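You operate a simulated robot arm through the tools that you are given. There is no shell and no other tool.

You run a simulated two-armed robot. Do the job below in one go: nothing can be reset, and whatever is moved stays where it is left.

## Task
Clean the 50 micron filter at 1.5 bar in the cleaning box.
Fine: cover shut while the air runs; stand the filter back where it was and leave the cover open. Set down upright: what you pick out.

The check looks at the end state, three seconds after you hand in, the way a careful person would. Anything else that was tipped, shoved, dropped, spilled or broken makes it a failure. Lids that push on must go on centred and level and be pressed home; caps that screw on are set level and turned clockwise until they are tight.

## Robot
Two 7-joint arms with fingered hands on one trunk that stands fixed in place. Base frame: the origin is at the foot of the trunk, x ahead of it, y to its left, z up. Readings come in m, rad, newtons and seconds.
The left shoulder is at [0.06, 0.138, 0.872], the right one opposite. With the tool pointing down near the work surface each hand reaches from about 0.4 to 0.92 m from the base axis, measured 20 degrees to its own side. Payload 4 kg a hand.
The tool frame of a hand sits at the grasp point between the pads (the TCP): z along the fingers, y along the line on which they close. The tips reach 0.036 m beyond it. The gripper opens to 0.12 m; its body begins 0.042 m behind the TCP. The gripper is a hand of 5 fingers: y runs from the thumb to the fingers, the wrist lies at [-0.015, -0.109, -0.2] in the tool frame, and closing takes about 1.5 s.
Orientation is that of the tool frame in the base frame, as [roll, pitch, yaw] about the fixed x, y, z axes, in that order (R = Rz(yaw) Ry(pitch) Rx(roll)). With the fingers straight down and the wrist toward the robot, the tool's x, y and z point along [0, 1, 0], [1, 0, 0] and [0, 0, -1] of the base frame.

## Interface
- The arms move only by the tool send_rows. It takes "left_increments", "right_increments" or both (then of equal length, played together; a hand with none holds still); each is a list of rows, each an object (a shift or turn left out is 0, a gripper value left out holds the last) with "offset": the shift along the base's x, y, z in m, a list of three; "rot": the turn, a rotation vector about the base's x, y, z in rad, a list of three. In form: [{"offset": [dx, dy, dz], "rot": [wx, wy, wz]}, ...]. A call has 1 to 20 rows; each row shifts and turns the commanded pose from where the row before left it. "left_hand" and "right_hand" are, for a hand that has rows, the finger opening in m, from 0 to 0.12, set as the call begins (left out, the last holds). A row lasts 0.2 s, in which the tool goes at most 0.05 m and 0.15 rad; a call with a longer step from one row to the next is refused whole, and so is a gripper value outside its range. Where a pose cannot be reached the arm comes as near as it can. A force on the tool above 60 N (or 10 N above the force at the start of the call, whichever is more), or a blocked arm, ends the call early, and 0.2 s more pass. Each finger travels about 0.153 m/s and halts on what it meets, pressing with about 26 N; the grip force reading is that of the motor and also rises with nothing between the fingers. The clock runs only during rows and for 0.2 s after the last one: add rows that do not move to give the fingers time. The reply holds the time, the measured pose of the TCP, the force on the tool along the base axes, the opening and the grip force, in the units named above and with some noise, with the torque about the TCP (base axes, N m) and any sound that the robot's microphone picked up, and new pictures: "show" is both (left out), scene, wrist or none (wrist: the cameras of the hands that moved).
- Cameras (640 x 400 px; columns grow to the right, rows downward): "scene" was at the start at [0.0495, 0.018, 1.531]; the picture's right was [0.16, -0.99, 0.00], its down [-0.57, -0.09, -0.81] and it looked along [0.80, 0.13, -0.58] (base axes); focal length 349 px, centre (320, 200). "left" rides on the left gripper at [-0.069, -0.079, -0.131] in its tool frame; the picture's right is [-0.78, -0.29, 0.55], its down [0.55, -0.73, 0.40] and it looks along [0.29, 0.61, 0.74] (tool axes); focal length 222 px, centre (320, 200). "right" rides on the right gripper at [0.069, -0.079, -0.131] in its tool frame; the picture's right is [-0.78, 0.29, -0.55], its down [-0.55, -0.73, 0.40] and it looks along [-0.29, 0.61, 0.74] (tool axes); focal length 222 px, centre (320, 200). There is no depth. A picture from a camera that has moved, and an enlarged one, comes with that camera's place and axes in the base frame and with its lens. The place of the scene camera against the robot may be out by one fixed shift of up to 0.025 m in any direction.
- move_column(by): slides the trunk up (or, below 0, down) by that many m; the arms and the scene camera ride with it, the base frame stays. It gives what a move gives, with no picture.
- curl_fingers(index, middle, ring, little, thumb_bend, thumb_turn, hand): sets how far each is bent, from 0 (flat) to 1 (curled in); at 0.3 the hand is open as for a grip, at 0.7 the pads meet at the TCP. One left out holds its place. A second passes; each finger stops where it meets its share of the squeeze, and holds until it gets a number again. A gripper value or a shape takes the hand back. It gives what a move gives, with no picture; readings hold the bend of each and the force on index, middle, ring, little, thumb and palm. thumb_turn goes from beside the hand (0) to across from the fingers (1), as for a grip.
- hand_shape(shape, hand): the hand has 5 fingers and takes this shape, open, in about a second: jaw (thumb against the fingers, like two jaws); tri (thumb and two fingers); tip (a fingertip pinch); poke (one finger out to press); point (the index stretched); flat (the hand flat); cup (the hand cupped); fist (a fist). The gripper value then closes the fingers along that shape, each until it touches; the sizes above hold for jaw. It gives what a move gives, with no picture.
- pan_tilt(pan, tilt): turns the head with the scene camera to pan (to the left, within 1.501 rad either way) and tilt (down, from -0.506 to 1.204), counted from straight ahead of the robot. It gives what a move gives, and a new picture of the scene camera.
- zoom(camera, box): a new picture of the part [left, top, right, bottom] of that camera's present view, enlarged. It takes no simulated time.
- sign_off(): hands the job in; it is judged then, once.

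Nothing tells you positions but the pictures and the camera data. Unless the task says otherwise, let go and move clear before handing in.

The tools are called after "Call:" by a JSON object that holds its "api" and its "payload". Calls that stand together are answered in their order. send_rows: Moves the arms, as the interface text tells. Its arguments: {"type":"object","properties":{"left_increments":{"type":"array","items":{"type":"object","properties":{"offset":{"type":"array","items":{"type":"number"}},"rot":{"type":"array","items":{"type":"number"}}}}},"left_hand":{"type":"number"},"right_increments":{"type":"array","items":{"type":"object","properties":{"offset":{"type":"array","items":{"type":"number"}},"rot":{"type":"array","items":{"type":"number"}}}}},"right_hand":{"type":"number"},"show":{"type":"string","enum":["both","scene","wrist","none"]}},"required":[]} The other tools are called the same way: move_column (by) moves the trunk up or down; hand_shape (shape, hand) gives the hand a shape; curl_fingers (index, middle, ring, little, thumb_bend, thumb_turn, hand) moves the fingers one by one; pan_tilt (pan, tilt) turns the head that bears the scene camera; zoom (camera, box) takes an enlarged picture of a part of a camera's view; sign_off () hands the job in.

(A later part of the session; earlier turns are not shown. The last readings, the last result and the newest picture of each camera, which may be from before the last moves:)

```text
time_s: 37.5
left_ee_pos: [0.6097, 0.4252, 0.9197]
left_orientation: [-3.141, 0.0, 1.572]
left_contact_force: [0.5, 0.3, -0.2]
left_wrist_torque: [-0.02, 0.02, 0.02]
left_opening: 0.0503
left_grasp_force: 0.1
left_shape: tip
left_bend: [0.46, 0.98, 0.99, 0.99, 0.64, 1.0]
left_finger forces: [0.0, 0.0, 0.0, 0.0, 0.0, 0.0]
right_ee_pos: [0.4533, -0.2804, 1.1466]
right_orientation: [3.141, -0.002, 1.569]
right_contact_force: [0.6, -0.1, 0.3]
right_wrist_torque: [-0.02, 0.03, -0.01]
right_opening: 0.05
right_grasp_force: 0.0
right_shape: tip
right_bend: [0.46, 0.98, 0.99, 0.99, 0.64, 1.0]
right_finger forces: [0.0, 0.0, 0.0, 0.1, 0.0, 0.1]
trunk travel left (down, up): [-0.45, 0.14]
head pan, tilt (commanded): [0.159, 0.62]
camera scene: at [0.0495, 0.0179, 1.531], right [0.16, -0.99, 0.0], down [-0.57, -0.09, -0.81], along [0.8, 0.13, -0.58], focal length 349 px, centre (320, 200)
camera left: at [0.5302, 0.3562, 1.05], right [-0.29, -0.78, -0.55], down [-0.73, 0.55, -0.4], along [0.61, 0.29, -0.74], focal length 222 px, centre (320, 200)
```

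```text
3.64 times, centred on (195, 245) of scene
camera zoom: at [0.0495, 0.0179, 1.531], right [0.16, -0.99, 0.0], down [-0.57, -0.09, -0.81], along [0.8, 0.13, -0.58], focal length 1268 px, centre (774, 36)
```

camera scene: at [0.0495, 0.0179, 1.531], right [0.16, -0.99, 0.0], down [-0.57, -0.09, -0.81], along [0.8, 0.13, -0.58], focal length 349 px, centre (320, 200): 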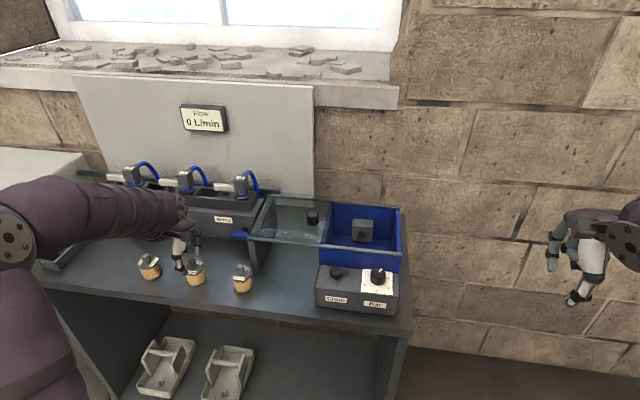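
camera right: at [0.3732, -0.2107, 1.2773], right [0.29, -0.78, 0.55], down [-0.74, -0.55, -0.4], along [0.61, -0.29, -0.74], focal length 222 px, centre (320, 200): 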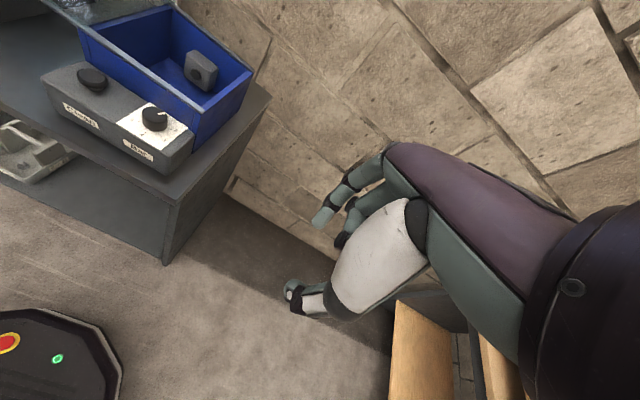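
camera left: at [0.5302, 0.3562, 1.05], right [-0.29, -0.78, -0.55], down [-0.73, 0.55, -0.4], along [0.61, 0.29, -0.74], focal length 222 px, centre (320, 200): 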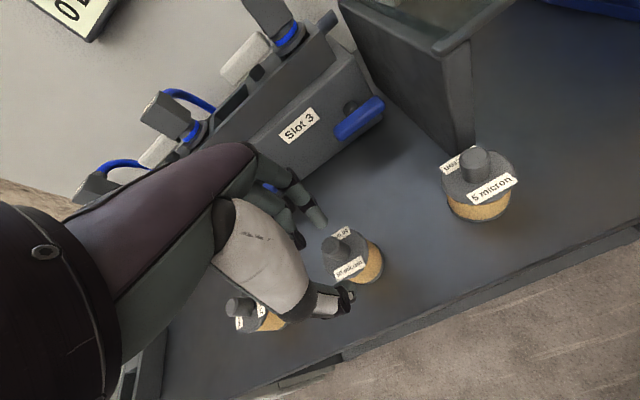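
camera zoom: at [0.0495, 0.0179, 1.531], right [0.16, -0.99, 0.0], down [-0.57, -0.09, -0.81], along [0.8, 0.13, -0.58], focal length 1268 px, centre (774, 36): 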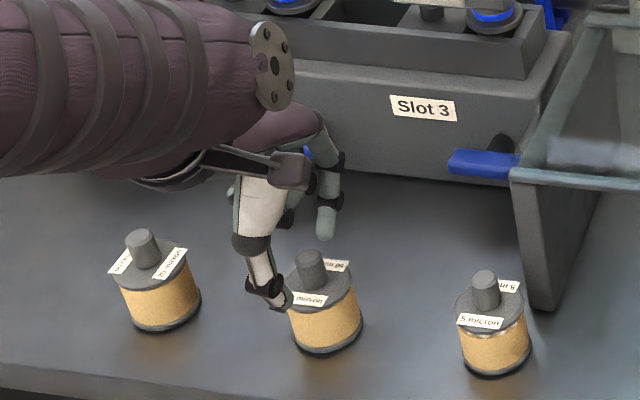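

The stem is about 3 mm further out than the pinch centre, so I'll correct that, lower 3 mm, and close.

Call:
{"api": "send_rows", "payload": {"left_increments": [{"offset": [0.003, -0.001, -0.002]}, {"offset": [0, 0, -0.001]}, {"offset": [0, 0, 0]}], "show": "none"}}

Call:
{"api": "send_rows", "payload": {"left_hand": 0.008, "left_increments": [{"offset": [0, 0, 0]}, {"offset": [0, 0, 0]}, {"offset": [0, 0, 0]}, {"offset": [0, 0, 0]}, {"offset": [0, 0, 0]}], "show": "wrist"}}

Call:
{"api": "zoom", "payload": {"camera": "left", "box": [250, 180, 410, 340]}}

Call:
{"api": "zoom", "payload": {"camera": "scene", "box": [130, 190, 260, 300]}}

```text
time_s: 38.3
left_ee_pos: [0.6135, 0.4243, 0.9178]
left_orientation: [-3.142, 0.001, 1.571]
left_contact_force: [0.2, 0.0, 1.0]
left_wrist_torque: [-0.01, 0.0, 0.01]
left_opening: 0.0504
left_grasp_force: 0.1
left_shape: tip
left_bend: [0.46, 0.98, 0.99, 0.99, 0.64, 1.0]
left_finger forces: [0.0, 0.1, 0.0, 0.0, 0.1, 0.1]
right_ee_pos: [0.4536, -0.2811, 1.1459]
right_orientation: [3.14, 0.0, 1.569]
right_contact_force: [0.1, 0.4, 0.0]
right_wrist_torque: [0.01, 0.02, 0.01]
right_opening: 0.0501
right_grasp_force: 0.0
right_shape: tip
right_bend: [0.46, 0.98, 0.99, 0.99, 0.64, 1.0]
right_finger forces: [0.0, 0.0, 0.0, 0.1, 0.0, 0.0]
trunk travel left (down, up): [-0.45, 0.14]
head pan, tilt (commanded): [0.159, 0.62]
```

```text
time_s: 39.5
left_ee_pos: [0.6124, 0.4228, 0.9168]
left_orientation: [3.14, 0.0, 1.569]
left_contact_force: [0.2, 0.1, -0.5]
left_wrist_torque: [-0.02, 0.03, 0.02]
left_opening: 0.0108
left_grasp_force: 25.9
left_shape: tip
left_bend: [0.65, 1.0, 1.0, 1.0, 0.71, 1.0]
left_finger forces: [22.7, 0.0, 0.1, 0.0, 22.5, 0.0]
right_ee_pos: [0.4529, -0.28, 1.1468]
right_orientation: [3.141, 0.0, 1.568]
right_contact_force: [0.0, 0.1, 0.1]
right_wrist_torque: [-0.01, 0.02, 0.02]
right_opening: 0.0497
right_grasp_force: 0.0
right_shape: tip
right_bend: [0.46, 0.98, 0.99, 0.99, 0.64, 1.0]
right_finger forces: [0.0, 0.1, 0.0, 0.0, 0.0, 0.0]
trunk travel left (down, up): [-0.45, 0.14]
head pan, tilt (commanded): [0.159, 0.62]
camera left: at [0.5338, 0.3554, 1.0481], right [-0.29, -0.78, -0.55], down [-0.73, 0.55, -0.4], along [0.61, 0.29, -0.74], focal length 222 px, centre (320, 200)
```

left: 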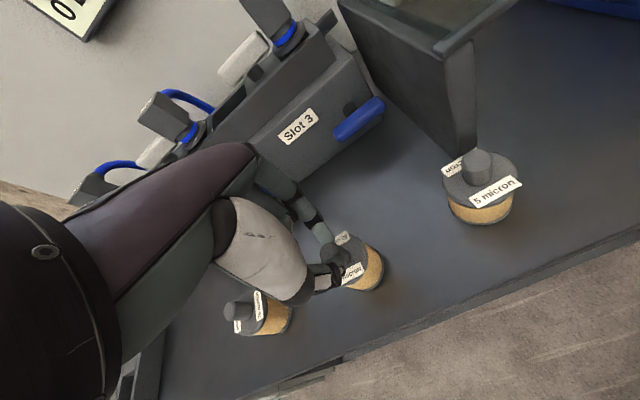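

```text
2.50 times, centred on (330, 260) of left
camera zoom: at [0.5338, 0.3554, 1.0481], right [-0.29, -0.78, -0.55], down [-0.73, 0.55, -0.4], along [0.61, 0.29, -0.74], focal length 555 px, centre (295, 50)
```

zoom: 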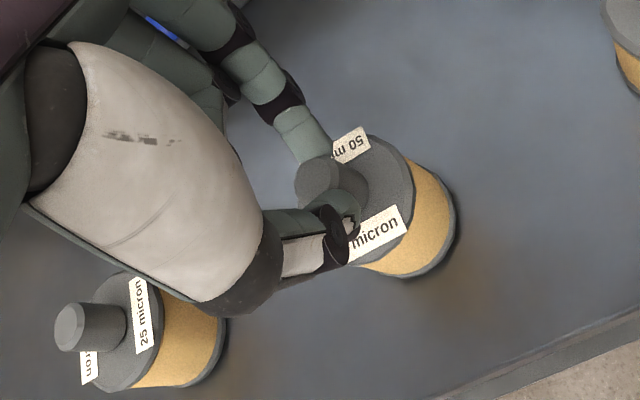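

```text
3.64 times, centred on (195, 245) of scene
camera zoom: at [0.0496, 0.018, 1.531], right [0.16, -0.99, 0.0], down [-0.57, -0.09, -0.81], along [0.8, 0.13, -0.58], focal length 1268 px, centre (774, 36)
```

zoom: 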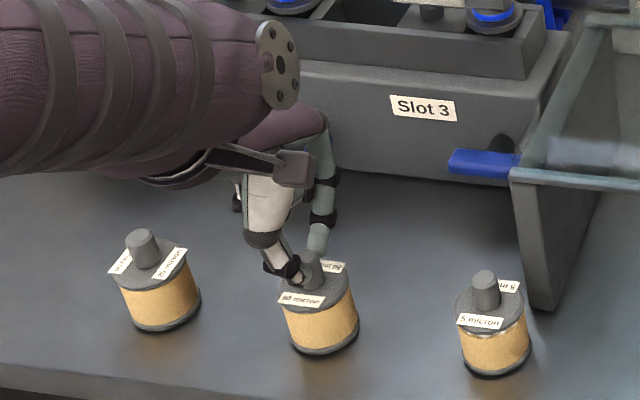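

The stem is held at 26 N. I'll lift slowly and check that the filter hangs straight before moving on.

Call:
{"api": "send_rows", "payload": {"left_increments": [{"offset": [0, 0, 0.01]}, {"offset": [0, 0, 0.02]}, {"offset": [0, 0, 0.03]}, {"offset": [0, 0, 0]}], "show": "wrist"}}

Call:
{"api": "zoom", "payload": {"camera": "left", "box": [250, 180, 410, 340]}}

Call:
{"api": "zoom", "payload": {"camera": "scene", "box": [130, 180, 260, 300]}}

```text
time_s: 40.5
left_ee_pos: [0.6144, 0.4223, 0.9774]
left_orientation: [3.141, 0.0, 1.57]
left_contact_force: [-0.6, -0.2, 0.3]
left_wrist_torque: [0.0, 0.02, 0.0]
left_opening: 0.011
left_grasp_force: 26.3
left_shape: tip
left_bend: [0.65, 1.0, 1.0, 1.0, 0.71, 1.0]
left_finger forces: [22.7, 0.0, 0.0, 0.1, 22.6, 0.1]
right_ee_pos: [0.4533, -0.2806, 1.1463]
right_orientation: [3.141, 0.0, 1.569]
right_contact_force: [-0.1, 0.3, -0.2]
right_wrist_torque: [-0.01, 0.04, -0.01]
right_opening: 0.0499
right_grasp_force: 0.0
right_shape: tip
right_bend: [0.46, 0.98, 0.99, 0.99, 0.64, 1.0]
right_finger forces: [0.1, 0.0, 0.0, 0.0, 0.1, 0.0]
trunk travel left (down, up): [-0.45, 0.14]
head pan, tilt (commanded): [0.159, 0.62]
camera left: at [0.5351, 0.3544, 1.1078], right [-0.29, -0.79, -0.55], down [-0.73, 0.55, -0.4], along [0.61, 0.29, -0.74], focal length 222 px, centre (320, 200)
```

left: 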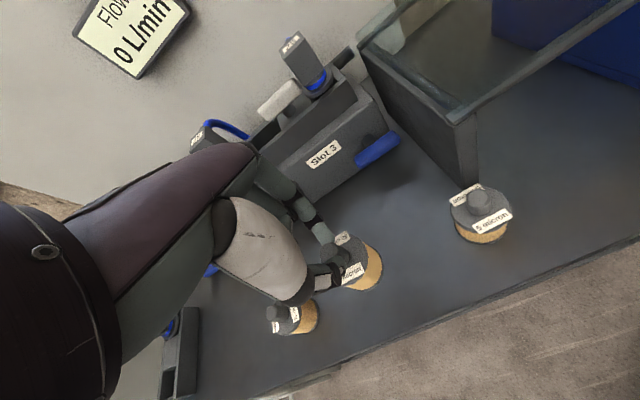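

```text
2.50 times, centred on (330, 260) of left
camera zoom: at [0.5351, 0.3544, 1.1078], right [-0.29, -0.79, -0.55], down [-0.73, 0.55, -0.4], along [0.61, 0.29, -0.74], focal length 555 px, centre (295, 50)
```

zoom: 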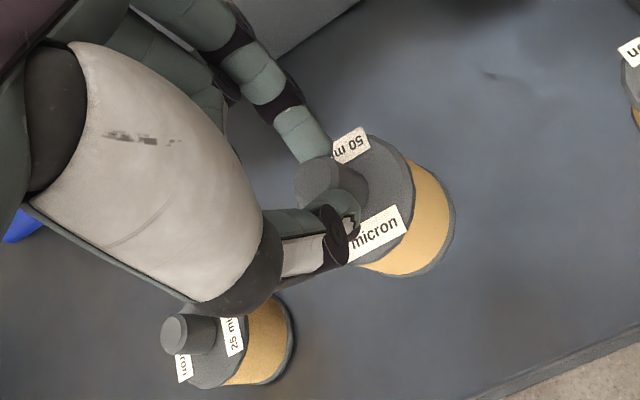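

```text
3.33 times, centred on (195, 240) of scene
camera zoom: at [0.0497, 0.0181, 1.531], right [0.16, -0.99, 0.0], down [-0.57, -0.09, -0.81], along [0.8, 0.13, -0.58], focal length 1163 px, centre (737, 67)
```

zoom: 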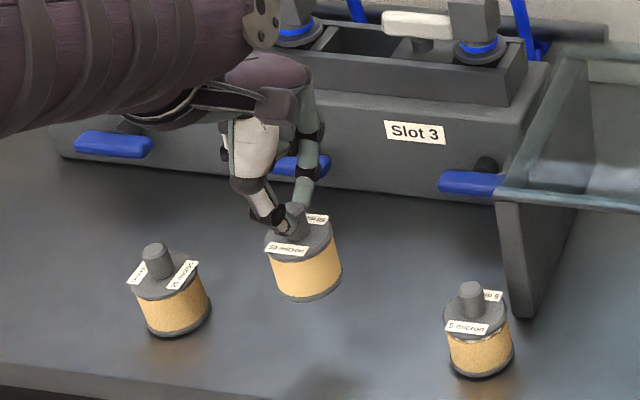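

The filter hangs upright and its axis is about 2.5 mm behind the pinch centre. I'll lift it higher, then carry it over the cover to above the pale disc.

Call:
{"api": "send_rows", "payload": {"left_increments": [{"offset": [0, 0, 0.03]}, {"offset": [0, 0, 0.04]}, {"offset": [0, 0, 0.04]}, {"offset": [0, 0, 0.02]}, {"offset": [0.0124, -0.041, 0]}, {"offset": [0.0124, -0.041, 0]}, {"offset": [0.0124, -0.041, 0]}, {"offset": [0.0124, -0.041, 0]}, {"offset": [0.0124, -0.041, 0]}, {"offset": [0.0124, -0.041, 0]}, {"offset": [0.0124, -0.041, 0]}, {"offset": [0.0124, -0.041, 0]}, {"offset": [0.0124, -0.041, 0]}, {"offset": [0.0124, -0.041, 0]}, {"offset": [0, 0, 0]}], "show": "both"}}

Call:
{"api": "zoom", "payload": {"camera": "left", "box": [240, 170, 440, 370]}}

Call:
{"api": "zoom", "payload": {"camera": "scene", "box": [240, 120, 440, 290]}}

Call:
{"api": "zoom", "payload": {"camera": "right", "box": [0, 0, 320, 200]}}

```text
time_s: 43.7
left_ee_pos: [0.737, 0.0134, 1.109]
left_orientation: [3.14, 0.001, 1.572]
left_contact_force: [-0.4, 1.3, 0.3]
left_wrist_torque: [0.0, 0.0, -0.01]
left_opening: 0.0107
left_grasp_force: 26.1
left_shape: tip
left_bend: [0.65, 1.0, 1.0, 1.0, 0.71, 1.0]
left_finger forces: [22.6, 0.0, 0.0, 0.1, 22.5, 0.1]
right_ee_pos: [0.4533, -0.2796, 1.146]
right_orientation: [-3.141, 0.0, 1.57]
right_contact_force: [-0.6, -0.2, -0.2]
right_wrist_torque: [0.03, -0.04, 0.03]
right_opening: 0.05
right_grasp_force: 0.0
right_shape: tip
right_bend: [0.46, 0.98, 0.99, 0.99, 0.64, 1.0]
right_finger forces: [0.1, 0.0, 0.1, 0.0, 0.1, 0.0]
trunk travel left (down, up): [-0.45, 0.14]
head pan, tilt (commanded): [0.159, 0.62]
camera scene: at [0.0494, 0.0183, 1.5311], right [0.16, -0.99, 0.0], down [-0.57, -0.09, -0.81], along [0.8, 0.13, -0.58], focal length 349 px, centre (320, 200)
camera left: at [0.6576, -0.0558, 1.2386], right [-0.29, -0.79, -0.55], down [-0.74, 0.55, -0.4], along [0.61, 0.29, -0.74], focal length 222 px, centre (320, 200)
```

scene: 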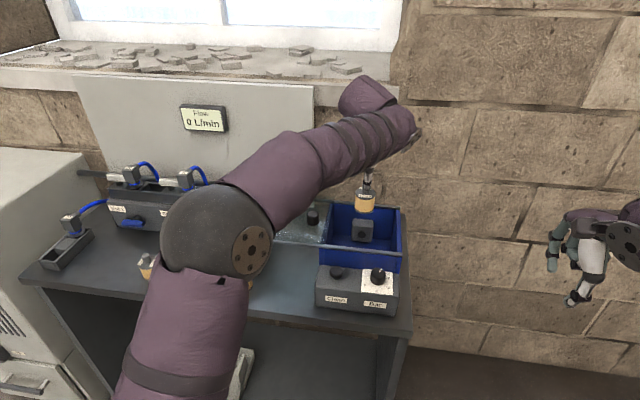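
left: 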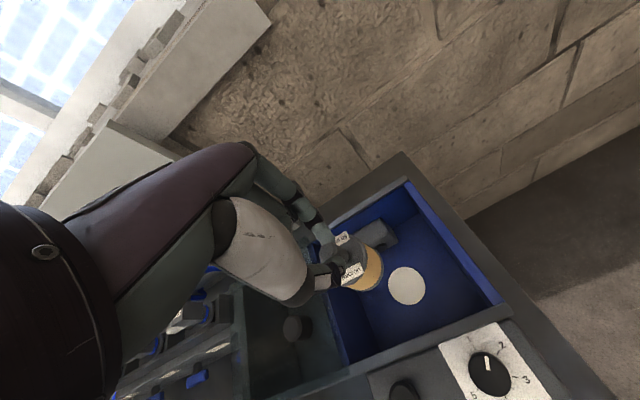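

```text
2.00 times, centred on (340, 270) of left
camera zoom: at [0.6576, -0.0558, 1.2386], right [-0.29, -0.79, -0.55], down [-0.74, 0.55, -0.4], along [0.61, 0.29, -0.74], focal length 444 px, centre (280, 60)
```

zoom: 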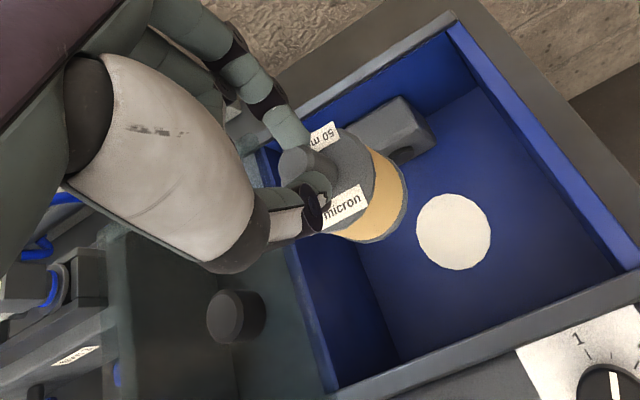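

```text
2.35 times, centred on (340, 205) of scene
camera zoom: at [0.0494, 0.0183, 1.5311], right [0.16, -0.99, 0.0], down [-0.57, -0.09, -0.81], along [0.8, 0.13, -0.58], focal length 821 px, centre (273, 188)
```

zoom: 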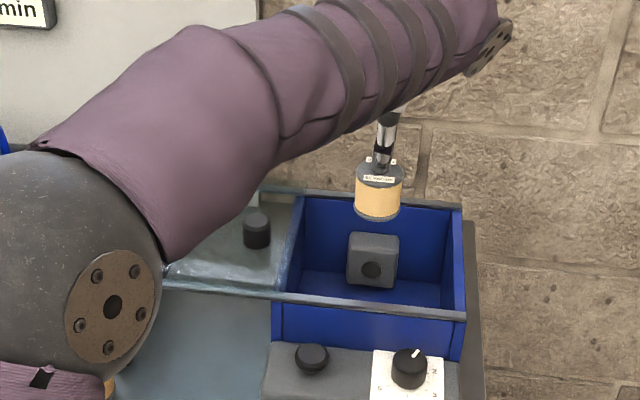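

```text
2.00 times, centred on (160, 100) of right
camera zoom: at [0.3736, -0.2097, 1.2775], right [0.29, -0.79, 0.55], down [-0.74, -0.55, -0.4], along [0.61, -0.29, -0.74], focal length 444 px, centre (640, 400)
```

zoom: 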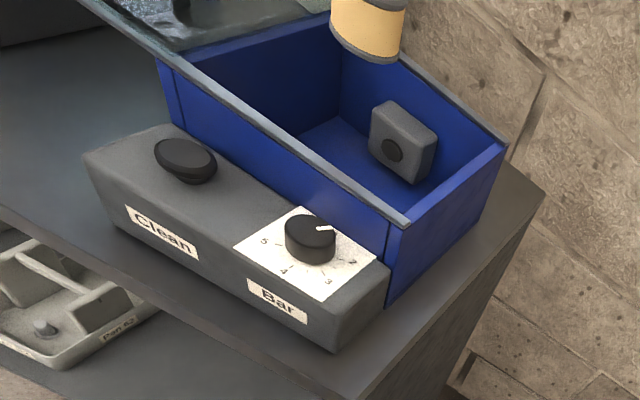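

The disc shows at about (0.736, 0.015) and the filter is within 2 mm of that. I'll nudge it and lower most of the way into the box.

Call:
{"api": "send_rows", "payload": {"left_increments": [{"offset": [0.001, 0.001, -0.03]}, {"offset": [0, 0, -0.04]}, {"offset": [0, 0, -0.04]}, {"offset": [0, 0, -0.03]}, {"offset": [0, 0, -0.02]}, {"offset": [0, 0, 0]}], "show": "both"}}

Call:
{"api": "zoom", "payload": {"camera": "left", "box": [200, 150, 440, 350]}}

Call:
{"api": "zoom", "payload": {"camera": "scene", "box": [280, 130, 440, 280]}}

Call:
{"api": "zoom", "payload": {"camera": "right", "box": [0, 0, 320, 200]}}

```text
time_s: 45.1
left_ee_pos: [0.7386, 0.0133, 0.9473]
left_orientation: [-3.141, -0.001, 1.571]
left_contact_force: [0.4, 0.4, -0.9]
left_wrist_torque: [-0.01, 0.03, 0.02]
left_opening: 0.0105
left_grasp_force: 26.0
left_shape: tip
left_bend: [0.65, 1.0, 1.0, 1.0, 0.71, 1.0]
left_finger forces: [22.5, 0.0, 0.1, 0.0, 22.4, 0.0]
right_ee_pos: [0.4541, -0.2796, 1.147]
right_orientation: [3.142, 0.0, 1.568]
right_contact_force: [0.2, 0.0, 0.1]
right_wrist_torque: [0.01, 0.01, -0.03]
right_opening: 0.0498
right_grasp_force: 0.0
right_shape: tip
right_bend: [0.46, 0.98, 0.99, 0.99, 0.64, 1.0]
right_finger forces: [0.0, 0.1, 0.0, 0.1, 0.0, 0.1]
trunk travel left (down, up): [-0.45, 0.14]
head pan, tilt (commanded): [0.159, 0.62]
camera scene: at [0.0496, 0.0179, 1.531], right [0.16, -0.99, 0.0], down [-0.57, -0.09, -0.81], along [0.8, 0.13, -0.58], focal length 349 px, centre (320, 200)
camera left: at [0.6594, -0.056, 1.0774], right [-0.29, -0.79, -0.55], down [-0.73, 0.55, -0.4], along [0.61, 0.29, -0.74], focal length 222 px, centre (320, 200)
```

scene: 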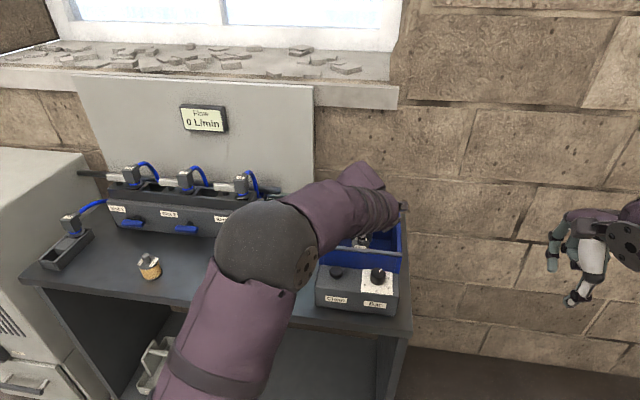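
left: 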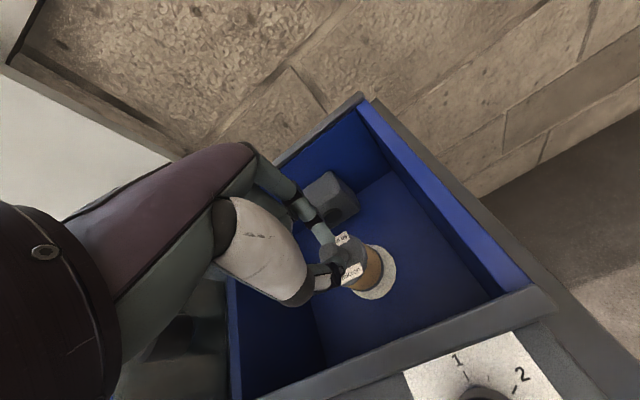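

```text
2.00 times, centred on (320, 250) of left
camera zoom: at [0.6594, -0.056, 1.0774], right [-0.29, -0.79, -0.55], down [-0.73, 0.55, -0.4], along [0.61, 0.29, -0.74], focal length 444 px, centre (320, 100)
```

zoom: 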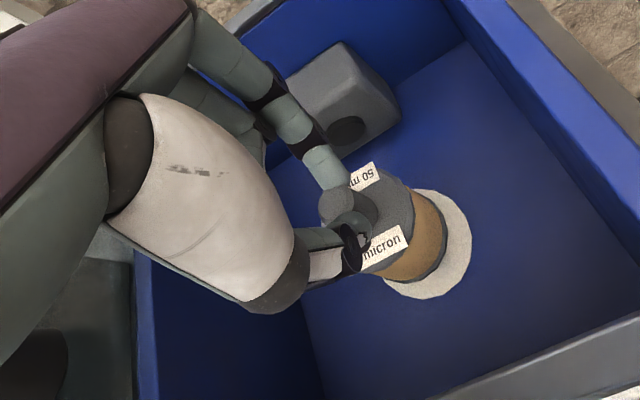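

```text
2.67 times, centred on (360, 205) of scene
camera zoom: at [0.0496, 0.0179, 1.531], right [0.16, -0.99, 0.0], down [-0.57, -0.09, -0.81], along [0.8, 0.13, -0.58], focal length 930 px, centre (213, 187)
```

zoom: 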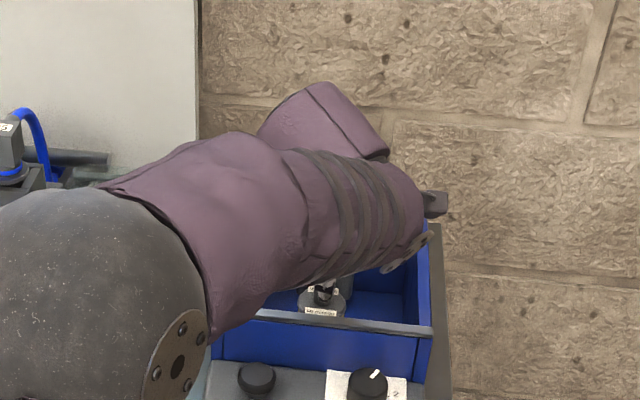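

```text
2.00 times, centred on (160, 100) of right
camera zoom: at [0.3738, -0.2101, 1.2774], right [0.29, -0.79, 0.55], down [-0.74, -0.55, -0.4], along [0.61, -0.29, -0.74], focal length 444 px, centre (640, 400)
```

zoom: 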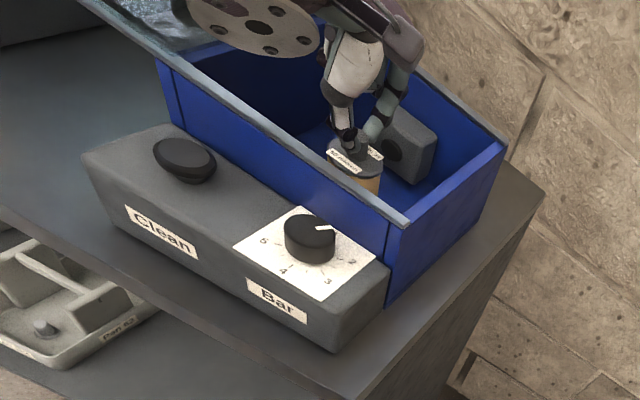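

The filter is over the disc with 3 cm to go, and the hand clears the walls and nozzle. I'll lower slowly and watch for contact.

Call:
{"api": "send_rows", "payload": {"left_increments": [{"offset": [0, 0.001, -0.01]}, {"offset": [0, 0, -0.01]}, {"offset": [0, 0, -0.005]}, {"offset": [0, 0, 0]}], "show": "none"}}

Call:
{"api": "zoom", "payload": {"camera": "left", "box": [280, 190, 420, 330]}}

```text
time_s: 46.1
left_ee_pos: [0.738, 0.0143, 0.9281]
left_orientation: [3.134, 0.001, 1.57]
left_contact_force: [-0.4, -0.5, 22.6]
left_wrist_torque: [0.03, -0.03, 0.01]
left_opening: 0.0124
left_grasp_force: 26.3
left_shape: tip
left_bend: [0.65, 1.0, 1.0, 1.0, 0.71, 1.0]
left_finger forces: [27.9, 0.0, 0.0, 0.1, 27.9, 0.0]
right_ee_pos: [0.4514, -0.2799, 1.1471]
right_orientation: [3.14, -0.001, 1.57]
right_contact_force: [-0.1, -0.2, 0.0]
right_wrist_torque: [0.01, 0.01, 0.01]
right_opening: 0.0498
right_grasp_force: 0.0
right_shape: tip
right_bend: [0.46, 0.98, 0.99, 0.99, 0.64, 1.0]
right_finger forces: [0.0, 0.1, 0.1, 0.0, 0.0, 0.0]
trunk travel left (down, up): [-0.45, 0.14]
head pan, tilt (commanded): [0.159, 0.62]
```

```text
2.86 times, centred on (350, 260) of left
camera zoom: at [0.6579, -0.0543, 1.057], right [-0.29, -0.79, -0.55], down [-0.73, 0.55, -0.4], along [0.62, 0.28, -0.73], focal length 635 px, centre (234, 29)
```

zoom: 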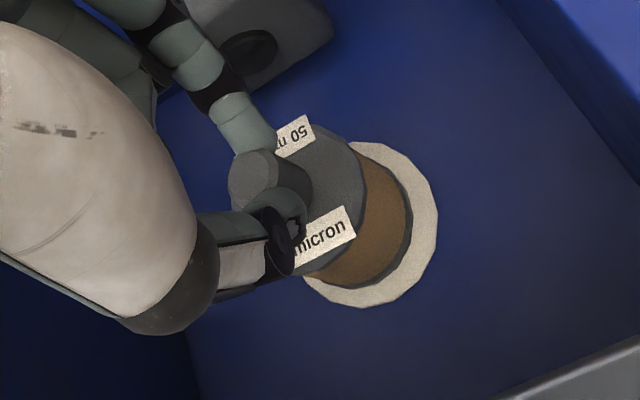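

The filter has touched the disc, which stands about 1 cm above the bench, but sits roughly 5 mm off its centre. I'll lift slightly, shift it and set it down again lightly.

Call:
{"api": "send_rows", "payload": {"left_increments": [{"offset": [0, 0, 0.012]}, {"offset": [-0.0045, -0.003, 0]}, {"offset": [0, 0, 0]}, {"offset": [0, 0, -0.004]}, {"offset": [0, 0, -0.003]}, {"offset": [0, 0, 0]}], "show": "none"}}

Call:
{"api": "zoom", "payload": {"camera": "left", "box": [280, 190, 420, 330]}}

```text
time_s: 47.5
left_ee_pos: [0.7338, 0.0104, 0.9295]
left_orientation: [-3.142, -0.001, 1.57]
left_contact_force: [-0.1, 0.1, 1.1]
left_wrist_torque: [-0.01, -0.01, -0.01]
left_opening: 0.0116
left_grasp_force: 25.8
left_shape: tip
left_bend: [0.65, 1.0, 1.0, 1.0, 0.71, 1.0]
left_finger forces: [24.7, 0.0, 0.1, 0.0, 25.2, 0.0]
right_ee_pos: [0.4526, -0.2809, 1.1467]
right_orientation: [3.14, 0.001, 1.568]
right_contact_force: [-0.2, 0.1, 0.0]
right_wrist_torque: [-0.01, 0.02, 0.03]
right_opening: 0.0501
right_grasp_force: 0.2
right_shape: tip
right_bend: [0.46, 0.98, 0.99, 0.99, 0.64, 1.0]
right_finger forces: [0.0, 0.0, 0.1, 0.1, 0.0, 0.1]
trunk travel left (down, up): [-0.45, 0.14]
head pan, tilt (commanded): [0.159, 0.62]
```

```text
2.86 times, centred on (350, 260) of left
camera zoom: at [0.655, -0.0577, 1.059], right [-0.29, -0.78, -0.55], down [-0.73, 0.55, -0.4], along [0.61, 0.29, -0.74], focal length 635 px, centre (234, 29)
```

zoom: 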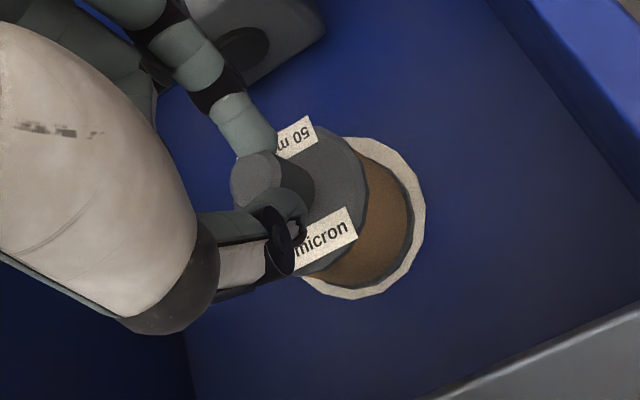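

It's centred on the disc now. I'll lower another millimetre or two until it seats, then open the pinch slightly.

Call:
{"api": "send_rows", "payload": {"left_increments": [{"offset": [0, 0, -0.0015]}, {"offset": [0, 0, 0]}], "show": "none"}}

```text
time_s: 48.1
left_ee_pos: [0.7336, 0.0111, 0.9283]
left_orientation: [3.14, 0.001, 1.569]
left_contact_force: [-1.0, 0.3, 7.0]
left_wrist_torque: [0.02, -0.03, 0.0]
left_opening: 0.0117
left_grasp_force: 26.0
left_shape: tip
left_bend: [0.65, 1.0, 1.0, 1.0, 0.71, 1.0]
left_finger forces: [25.3, 0.0, 0.0, 0.0, 26.2, 0.0]
right_ee_pos: [0.4532, -0.2801, 1.1452]
right_orientation: [3.141, 0.0, 1.569]
right_contact_force: [1.0, 0.7, -0.2]
right_wrist_torque: [0.0, 0.01, -0.01]
right_opening: 0.0499
right_grasp_force: 0.0
right_shape: tip
right_bend: [0.46, 0.98, 0.99, 0.99, 0.64, 1.0]
right_finger forces: [0.1, 0.0, 0.0, 0.0, 0.1, 0.0]
trunk travel left (down, up): [-0.45, 0.14]
head pan, tilt (commanded): [0.159, 0.62]
```

The filter is seated, with a light 7 N on it. I'll open the pinch, then lift straight out.

Call:
{"api": "send_rows", "payload": {"left_hand": 0.045, "left_increments": [{"offset": [0, 0, 0]}, {"offset": [0, 0, 0]}, {"offset": [0, 0, 0]}, {"offset": [0, 0, 0.01]}, {"offset": [0, 0, 0.02]}, {"offset": [0, 0, 0.03]}, {"offset": [0, 0, 0]}], "show": "wrist"}}

Call:
{"api": "zoom", "payload": {"camera": "left", "box": [260, 160, 460, 360]}}

```text
time_s: 49.7
left_ee_pos: [0.7348, 0.0112, 0.9872]
left_orientation: [3.139, 0.001, 1.571]
left_contact_force: [-1.0, 0.0, 0.0]
left_wrist_torque: [-0.04, 0.0, 0.01]
left_opening: 0.0447
left_grasp_force: 0.1
left_shape: tip
left_bend: [0.48, 0.98, 0.99, 0.99, 0.66, 1.0]
left_finger forces: [0.0, 0.0, 0.0, 0.1, 0.1, 0.1]
right_ee_pos: [0.4543, -0.2805, 1.1463]
right_orientation: [-3.14, 0.0, 1.57]
right_contact_force: [-0.5, -0.1, -0.4]
right_wrist_torque: [-0.02, -0.01, 0.03]
right_opening: 0.0497
right_grasp_force: 0.0
right_shape: tip
right_bend: [0.46, 0.98, 0.99, 0.99, 0.64, 1.0]
right_finger forces: [0.0, 0.1, 0.0, 0.0, 0.0, 0.0]
trunk travel left (down, up): [-0.45, 0.14]
head pan, tilt (commanded): [0.159, 0.62]
camera left: at [0.6558, -0.0573, 1.1177], right [-0.29, -0.78, -0.55], down [-0.73, 0.55, -0.4], along [0.61, 0.29, -0.74], focal length 222 px, centre (320, 200)
```

left: 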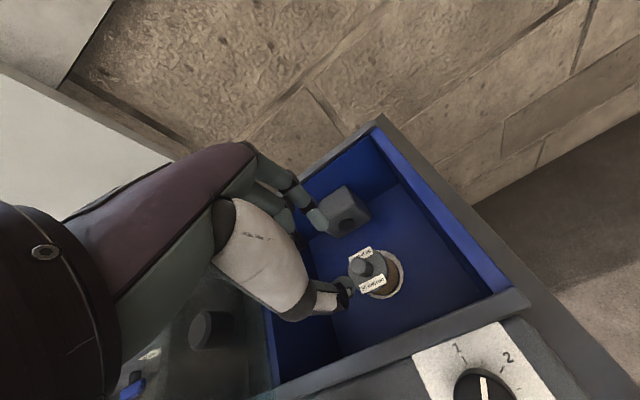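

```text
2.00 times, centred on (360, 260) of left
camera zoom: at [0.6558, -0.0573, 1.1177], right [-0.29, -0.78, -0.55], down [-0.73, 0.55, -0.4], along [0.61, 0.29, -0.74], focal length 444 px, centre (240, 80)
```

zoom: 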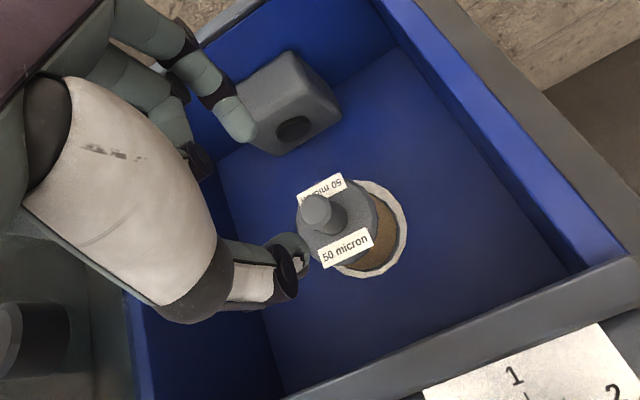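

The 50 micron filter stands upright on the disc. I'll lift the left hand clear and take it to the left of the cover knob, in steps within the row limit.

Call:
{"api": "send_rows", "payload": {"left_increments": [{"offset": [0, 0, 0.04]}, {"offset": [0, 0, 0.04]}, {"offset": [0, 0, 0.04]}, {"offset": [-0.004, 0.04, 0]}, {"offset": [-0.004, 0.04, 0]}, {"offset": [-0.004, 0.04, 0]}, {"offset": [-0.004, 0.04, 0]}, {"offset": [-0.004, 0.04, 0]}, {"offset": [0, 0.02, 0]}, {"offset": [0, 0, 0]}], "show": "both"}}

```text
time_s: 51.9
left_ee_pos: [0.7128, 0.2318, 1.109]
left_orientation: [3.141, -0.001, 1.57]
left_contact_force: [0.2, -0.2, -0.1]
left_wrist_torque: [0.01, 0.02, -0.02]
left_opening: 0.0449
left_grasp_force: 0.1
left_shape: tip
left_bend: [0.48, 0.98, 0.99, 0.99, 0.66, 1.0]
left_finger forces: [0.0, 0.0, 0.0, 0.0, 0.1, 0.0]
right_ee_pos: [0.4536, -0.2807, 1.1475]
right_orientation: [-3.141, 0.0, 1.568]
right_contact_force: [0.6, 0.4, -0.5]
right_wrist_torque: [0.01, -0.02, -0.01]
right_opening: 0.05
right_grasp_force: 0.1
right_shape: tip
right_bend: [0.46, 0.98, 0.99, 0.99, 0.64, 1.0]
right_finger forces: [0.0, 0.1, 0.0, 0.1, 0.1, 0.0]
trunk travel left (down, up): [-0.45, 0.14]
head pan, tilt (commanded): [0.159, 0.62]
camera scene: at [0.0495, 0.0178, 1.531], right [0.16, -0.99, 0.0], down [-0.57, -0.09, -0.81], along [0.8, 0.13, -0.58], focal length 349 px, centre (320, 200)
camera left: at [0.6332, 0.1629, 1.2387], right [-0.29, -0.78, -0.55], down [-0.73, 0.55, -0.4], along [0.61, 0.29, -0.74], focal length 222 px, centre (320, 200)
```

scene: 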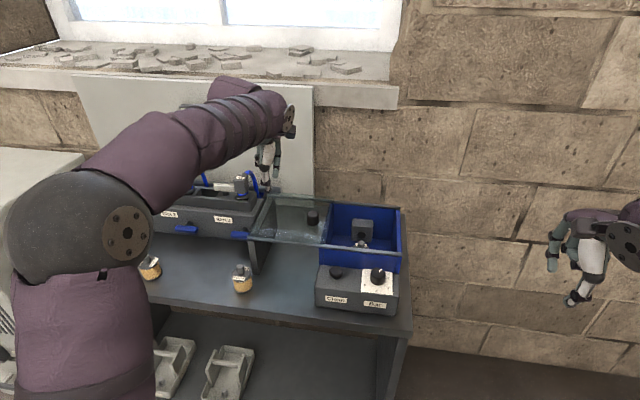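
left: 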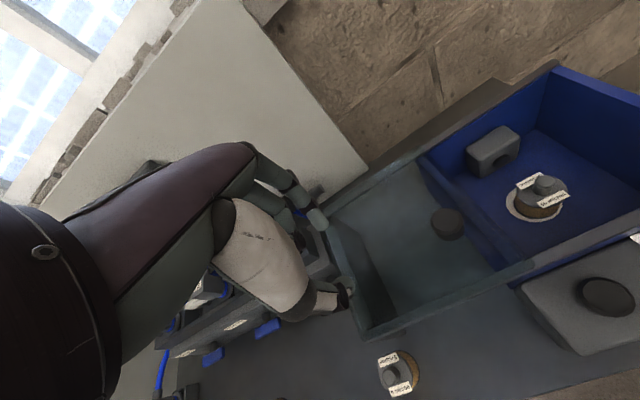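

Both hands go to the poke shape: the left to slide the cover, the right to press the Clean button.

Call:
{"api": "hand_shape", "payload": {"hand": "left", "shape": "poke"}}

Call:
{"api": "hand_shape", "payload": {"hand": "right", "shape": "poke"}}

```text
time_s: 52.8
left_ee_pos: [0.7118, 0.2312, 1.1099]
left_orientation: [3.142, 0.0, 1.571]
left_contact_force: [-0.7, 0.4, 0.4]
left_wrist_torque: [-0.01, 0.02, -0.02]
left_opening: 0.0
left_grasp_force: 0.0
left_shape: poke
left_bend: [0.7, 0.7, 0.99, 0.99, 1.0, 1.0]
left_finger forces: [0.0, 0.0, 0.0, 0.0, 0.1, 0.0]
right_ee_pos: [0.4538, -0.2804, 1.1462]
right_orientation: [3.141, -0.001, 1.571]
right_contact_force: [-0.3, -0.3, 0.7]
right_wrist_torque: [0.01, 0.01, 0.02]
right_opening: 0.05
right_grasp_force: 0.0
right_shape: tip
right_bend: [0.46, 0.98, 0.99, 0.99, 0.64, 1.0]
right_finger forces: [0.0, 0.0, 0.1, 0.0, 0.0, 0.0]
trunk travel left (down, up): [-0.45, 0.14]
head pan, tilt (commanded): [0.159, 0.62]
```

```text
time_s: 53.7
left_ee_pos: [0.712, 0.2314, 1.1097]
left_orientation: [3.142, -0.001, 1.57]
left_contact_force: [-0.4, -0.5, 0.1]
left_wrist_torque: [-0.04, 0.01, 0.04]
left_opening: 0.0002
left_grasp_force: 0.1
left_shape: poke
left_bend: [0.7, 0.7, 0.99, 0.99, 1.0, 1.0]
left_finger forces: [0.0, 0.1, 0.1, 0.0, 0.0, 0.0]
right_ee_pos: [0.4548, -0.2797, 1.1458]
right_orientation: [3.141, 0.001, 1.571]
right_contact_force: [1.0, -0.2, 0.0]
right_wrist_torque: [0.02, 0.03, -0.04]
right_opening: 0.0
right_grasp_force: 0.0
right_shape: poke
right_bend: [0.7, 0.7, 0.99, 0.99, 1.0, 1.0]
right_finger forces: [0.0, 0.0, 0.0, 0.0, 0.0, 0.0]
trunk travel left (down, up): [-0.45, 0.14]
head pan, tilt (commanded): [0.159, 0.62]
```

Both hands are in the poke shape. I'll lower the left fingertips to the left of the cover knob, now near (0.718, 0.142), and look before pushing.

Call:
{"api": "send_rows", "payload": {"left_increments": [{"offset": [0, -0.01, -0.04]}, {"offset": [0, 0, -0.04]}, {"offset": [0, 0, -0.023]}, {"offset": [0, 0, 0]}], "show": "both"}}

Call:
{"api": "zoom", "payload": {"camera": "left", "box": [240, 150, 540, 350]}}

```text
time_s: 54.7
left_ee_pos: [0.7121, 0.2213, 1.0046]
left_orientation: [-3.141, -0.001, 1.571]
left_contact_force: [0.4, 0.2, -0.9]
left_wrist_torque: [0.01, -0.02, -0.01]
left_opening: 0.0
left_grasp_force: 0.1
left_shape: poke
left_bend: [0.7, 0.7, 0.99, 0.99, 1.0, 1.0]
left_finger forces: [0.0, 0.0, 0.0, 0.1, 0.0, 0.0]
right_ee_pos: [0.4531, -0.2801, 1.1461]
right_orientation: [-3.141, 0.001, 1.571]
right_contact_force: [0.1, -0.4, 0.1]
right_wrist_torque: [0.02, -0.02, -0.04]
right_opening: 0.0001
right_grasp_force: 0.1
right_shape: poke
right_bend: [0.7, 0.7, 0.99, 0.99, 1.0, 1.0]
right_finger forces: [0.0, 0.0, 0.1, 0.0, 0.0, 0.0]
trunk travel left (down, up): [-0.45, 0.14]
head pan, tilt (commanded): [0.159, 0.62]
camera scene: at [0.0495, 0.0179, 1.531], right [0.16, -0.99, 0.0], down [-0.57, -0.09, -0.81], along [0.8, 0.13, -0.58], focal length 349 px, centre (320, 200)
camera left: at [0.6334, 0.1527, 1.1334], right [-0.29, -0.78, -0.55], down [-0.73, 0.55, -0.4], along [0.61, 0.29, -0.74], focal length 222 px, centre (320, 200)
```

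scene: 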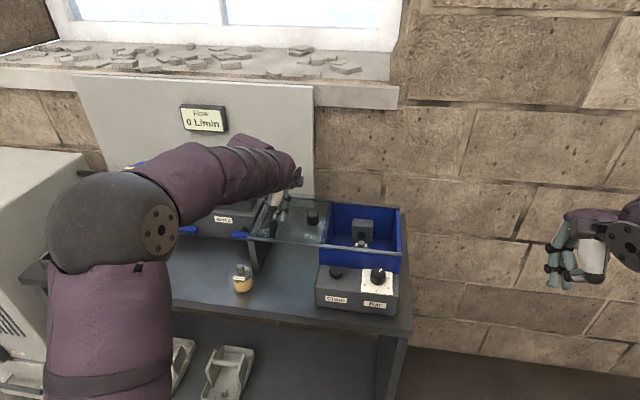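
left: 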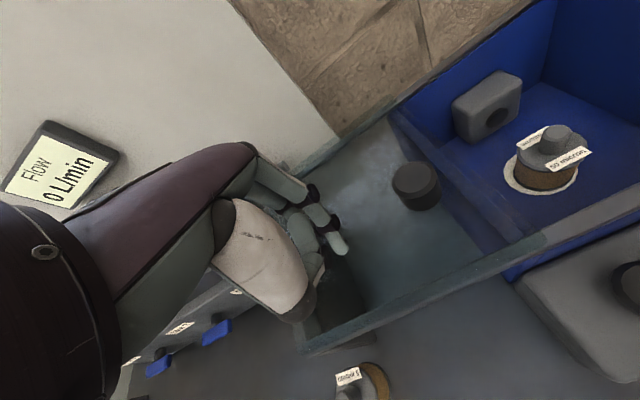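

```text
2.00 times, centred on (390, 250) of left
camera zoom: at [0.6334, 0.1527, 1.1334], right [-0.29, -0.78, -0.55], down [-0.73, 0.55, -0.4], along [0.61, 0.29, -0.74], focal length 444 px, centre (180, 100)
```

zoom: 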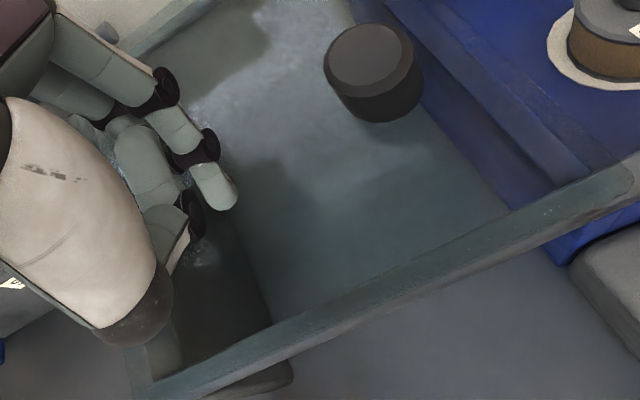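

The fingertips are level with the knob on its left. I'll push the cover right, toward closed.

Call:
{"api": "send_rows", "payload": {"left_increments": [{"offset": [0, -0.02, 0]}, {"offset": [0, -0.02, 0]}, {"offset": [0, -0.015, 0]}, {"offset": [0, -0.015, 0]}, {"offset": [0, -0.015, 0]}, {"offset": [0, -0.015, 0]}, {"offset": [0, -0.015, 0]}, {"offset": [0, -0.015, 0]}, {"offset": [0, -0.015, 0]}, {"offset": [0, -0.015, 0]}, {"offset": [0, -0.015, 0]}, {"offset": [0, -0.015, 0]}, {"offset": [0, 0, 0]}], "show": "both"}}

```text
time_s: 57.5
left_ee_pos: [0.7148, 0.0323, 1.0043]
left_orientation: [-3.141, 0.0, 1.573]
left_contact_force: [0.3, -0.3, 0.4]
left_wrist_torque: [-0.01, 0.0, 0.0]
left_opening: 0.0
left_grasp_force: 0.1
left_shape: poke
left_bend: [0.7, 0.7, 0.99, 0.99, 1.0, 1.0]
left_finger forces: [0.0, 0.1, 0.0, 0.0, 0.0, 0.0]
right_ee_pos: [0.4526, -0.28, 1.1465]
right_orientation: [3.141, -0.002, 1.568]
right_contact_force: [0.2, 1.1, -0.6]
right_wrist_torque: [0.02, 0.01, 0.02]
right_opening: 0.0
right_grasp_force: 0.0
right_shape: poke
right_bend: [0.7, 0.7, 0.99, 0.99, 1.0, 1.0]
right_finger forces: [0.1, 0.0, 0.0, 0.0, 0.1, 0.0]
trunk travel left (down, up): [-0.45, 0.14]
head pan, tilt (commanded): [0.159, 0.62]
camera scene: at [0.0495, 0.018, 1.531], right [0.16, -0.99, 0.0], down [-0.57, -0.09, -0.81], along [0.8, 0.13, -0.58], focal length 349 px, centre (320, 200)
camera left: at [0.6351, -0.0374, 1.1342], right [-0.29, -0.78, -0.55], down [-0.73, 0.55, -0.4], along [0.61, 0.29, -0.74], focal length 222 px, centre (320, 200)
```

scene: 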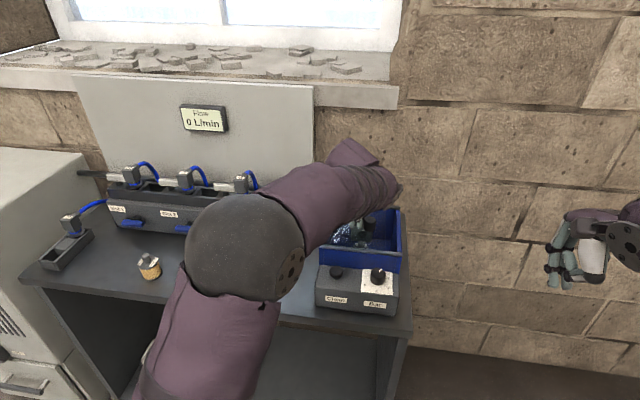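
left: 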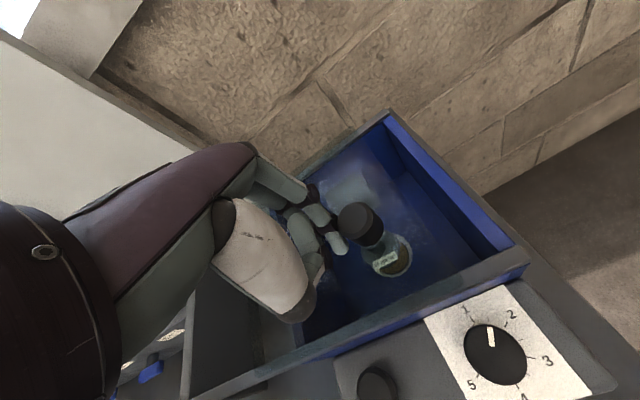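

The cover is sliding over the box. I'll push the rest in small steps until it stops.

Call:
{"api": "send_rows", "payload": {"left_increments": [{"offset": [0, -0.012, 0]}, {"offset": [0, -0.012, 0]}, {"offset": [0, -0.008, 0]}, {"offset": [0, -0.006, 0]}, {"offset": [0, -0.005, 0]}, {"offset": [0, 0, 0]}], "show": "both"}}

```text
time_s: 58.9
left_ee_pos: [0.7144, -0.0102, 1.0041]
left_orientation: [-3.141, 0.0, 1.573]
left_contact_force: [1.4, 6.1, 0.9]
left_wrist_torque: [0.12, -0.07, 0.12]
left_opening: 0.0002
left_grasp_force: 0.0
left_shape: poke
left_bend: [0.7, 0.7, 0.99, 0.99, 1.0, 1.0]
left_finger forces: [6.6, 0.0, 0.0, 0.0, 0.1, 0.0]
right_ee_pos: [0.4532, -0.2786, 1.1457]
right_orientation: [3.141, 0.0, 1.569]
right_contact_force: [-0.4, -0.3, -0.1]
right_wrist_torque: [0.03, 0.01, -0.01]
right_opening: 0.0
right_grasp_force: 0.1
right_shape: poke
right_bend: [0.7, 0.7, 0.99, 0.99, 1.0, 1.0]
right_finger forces: [0.0, 0.1, 0.1, 0.0, 0.0, 0.0]
trunk travel left (down, up): [-0.45, 0.14]
head pan, tilt (commanded): [0.159, 0.62]
camera scene: at [0.0496, 0.0188, 1.531], right [0.16, -0.99, 0.0], down [-0.57, -0.09, -0.81], along [0.8, 0.13, -0.58], focal length 349 px, centre (320, 200)
camera left: at [0.6355, -0.0786, 1.135], right [-0.29, -0.79, -0.55], down [-0.74, 0.55, -0.4], along [0.61, 0.29, -0.74], focal length 222 px, centre (320, 200)
```

scene: 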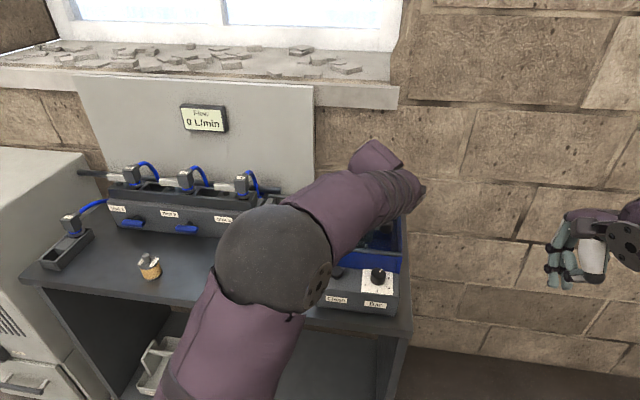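
left: 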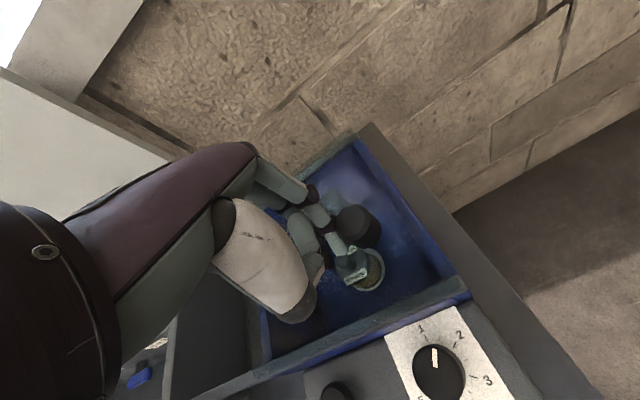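

A 6 N reading suggests the stop. I'll push a few millimetres more to confirm it's fully shut.

Call:
{"api": "send_rows", "payload": {"left_increments": [{"offset": [0, -0.004, 0]}, {"offset": [0, -0.003, 0]}, {"offset": [0, 0, 0]}], "show": "wrist"}}

Call:
{"api": "zoom", "payload": {"camera": "left", "box": [200, 120, 500, 340]}}

```text
time_s: 59.7
left_ee_pos: [0.7163, -0.0115, 1.0043]
left_orientation: [-3.14, -0.004, 1.577]
left_contact_force: [5.0, 27.4, -0.5]
left_wrist_torque: [0.58, -0.17, 0.25]
left_opening: 0.0003
left_grasp_force: 0.0
left_shape: poke
left_bend: [0.7, 0.7, 0.99, 0.99, 1.0, 1.0]
left_finger forces: [28.3, 0.1, 0.0, 0.0, 0.0, 0.0]
right_ee_pos: [0.4545, -0.2775, 1.1458]
right_orientation: [3.141, 0.003, 1.569]
right_contact_force: [-0.6, -0.7, -0.4]
right_wrist_torque: [-0.02, -0.01, 0.04]
right_opening: 0.0
right_grasp_force: 0.1
right_shape: poke
right_bend: [0.7, 0.7, 0.99, 0.99, 1.0, 1.0]
right_finger forces: [0.1, 0.0, 0.0, 0.0, 0.1, 0.1]
trunk travel left (down, up): [-0.45, 0.14]
head pan, tilt (commanded): [0.159, 0.62]
camera left: at [0.6378, -0.0814, 1.1344], right [-0.29, -0.78, -0.55], down [-0.74, 0.55, -0.39], along [0.61, 0.29, -0.74], focal length 222 px, centre (320, 200)
```

left: 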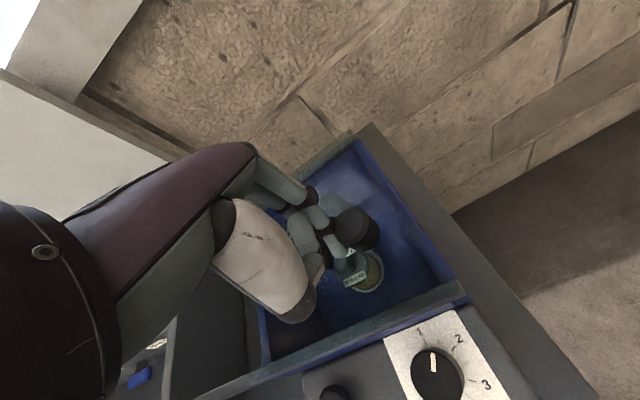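

```text
1.82 times, centred on (350, 230) of left
camera zoom: at [0.6378, -0.0814, 1.1344], right [-0.29, -0.78, -0.55], down [-0.74, 0.55, -0.39], along [0.61, 0.29, -0.74], focal length 404 px, centre (266, 146)
```

zoom: 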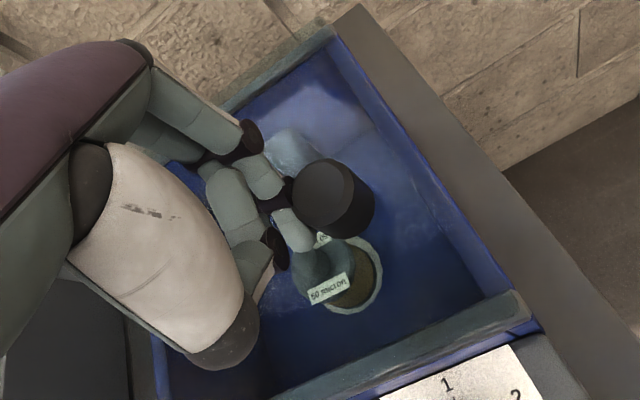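

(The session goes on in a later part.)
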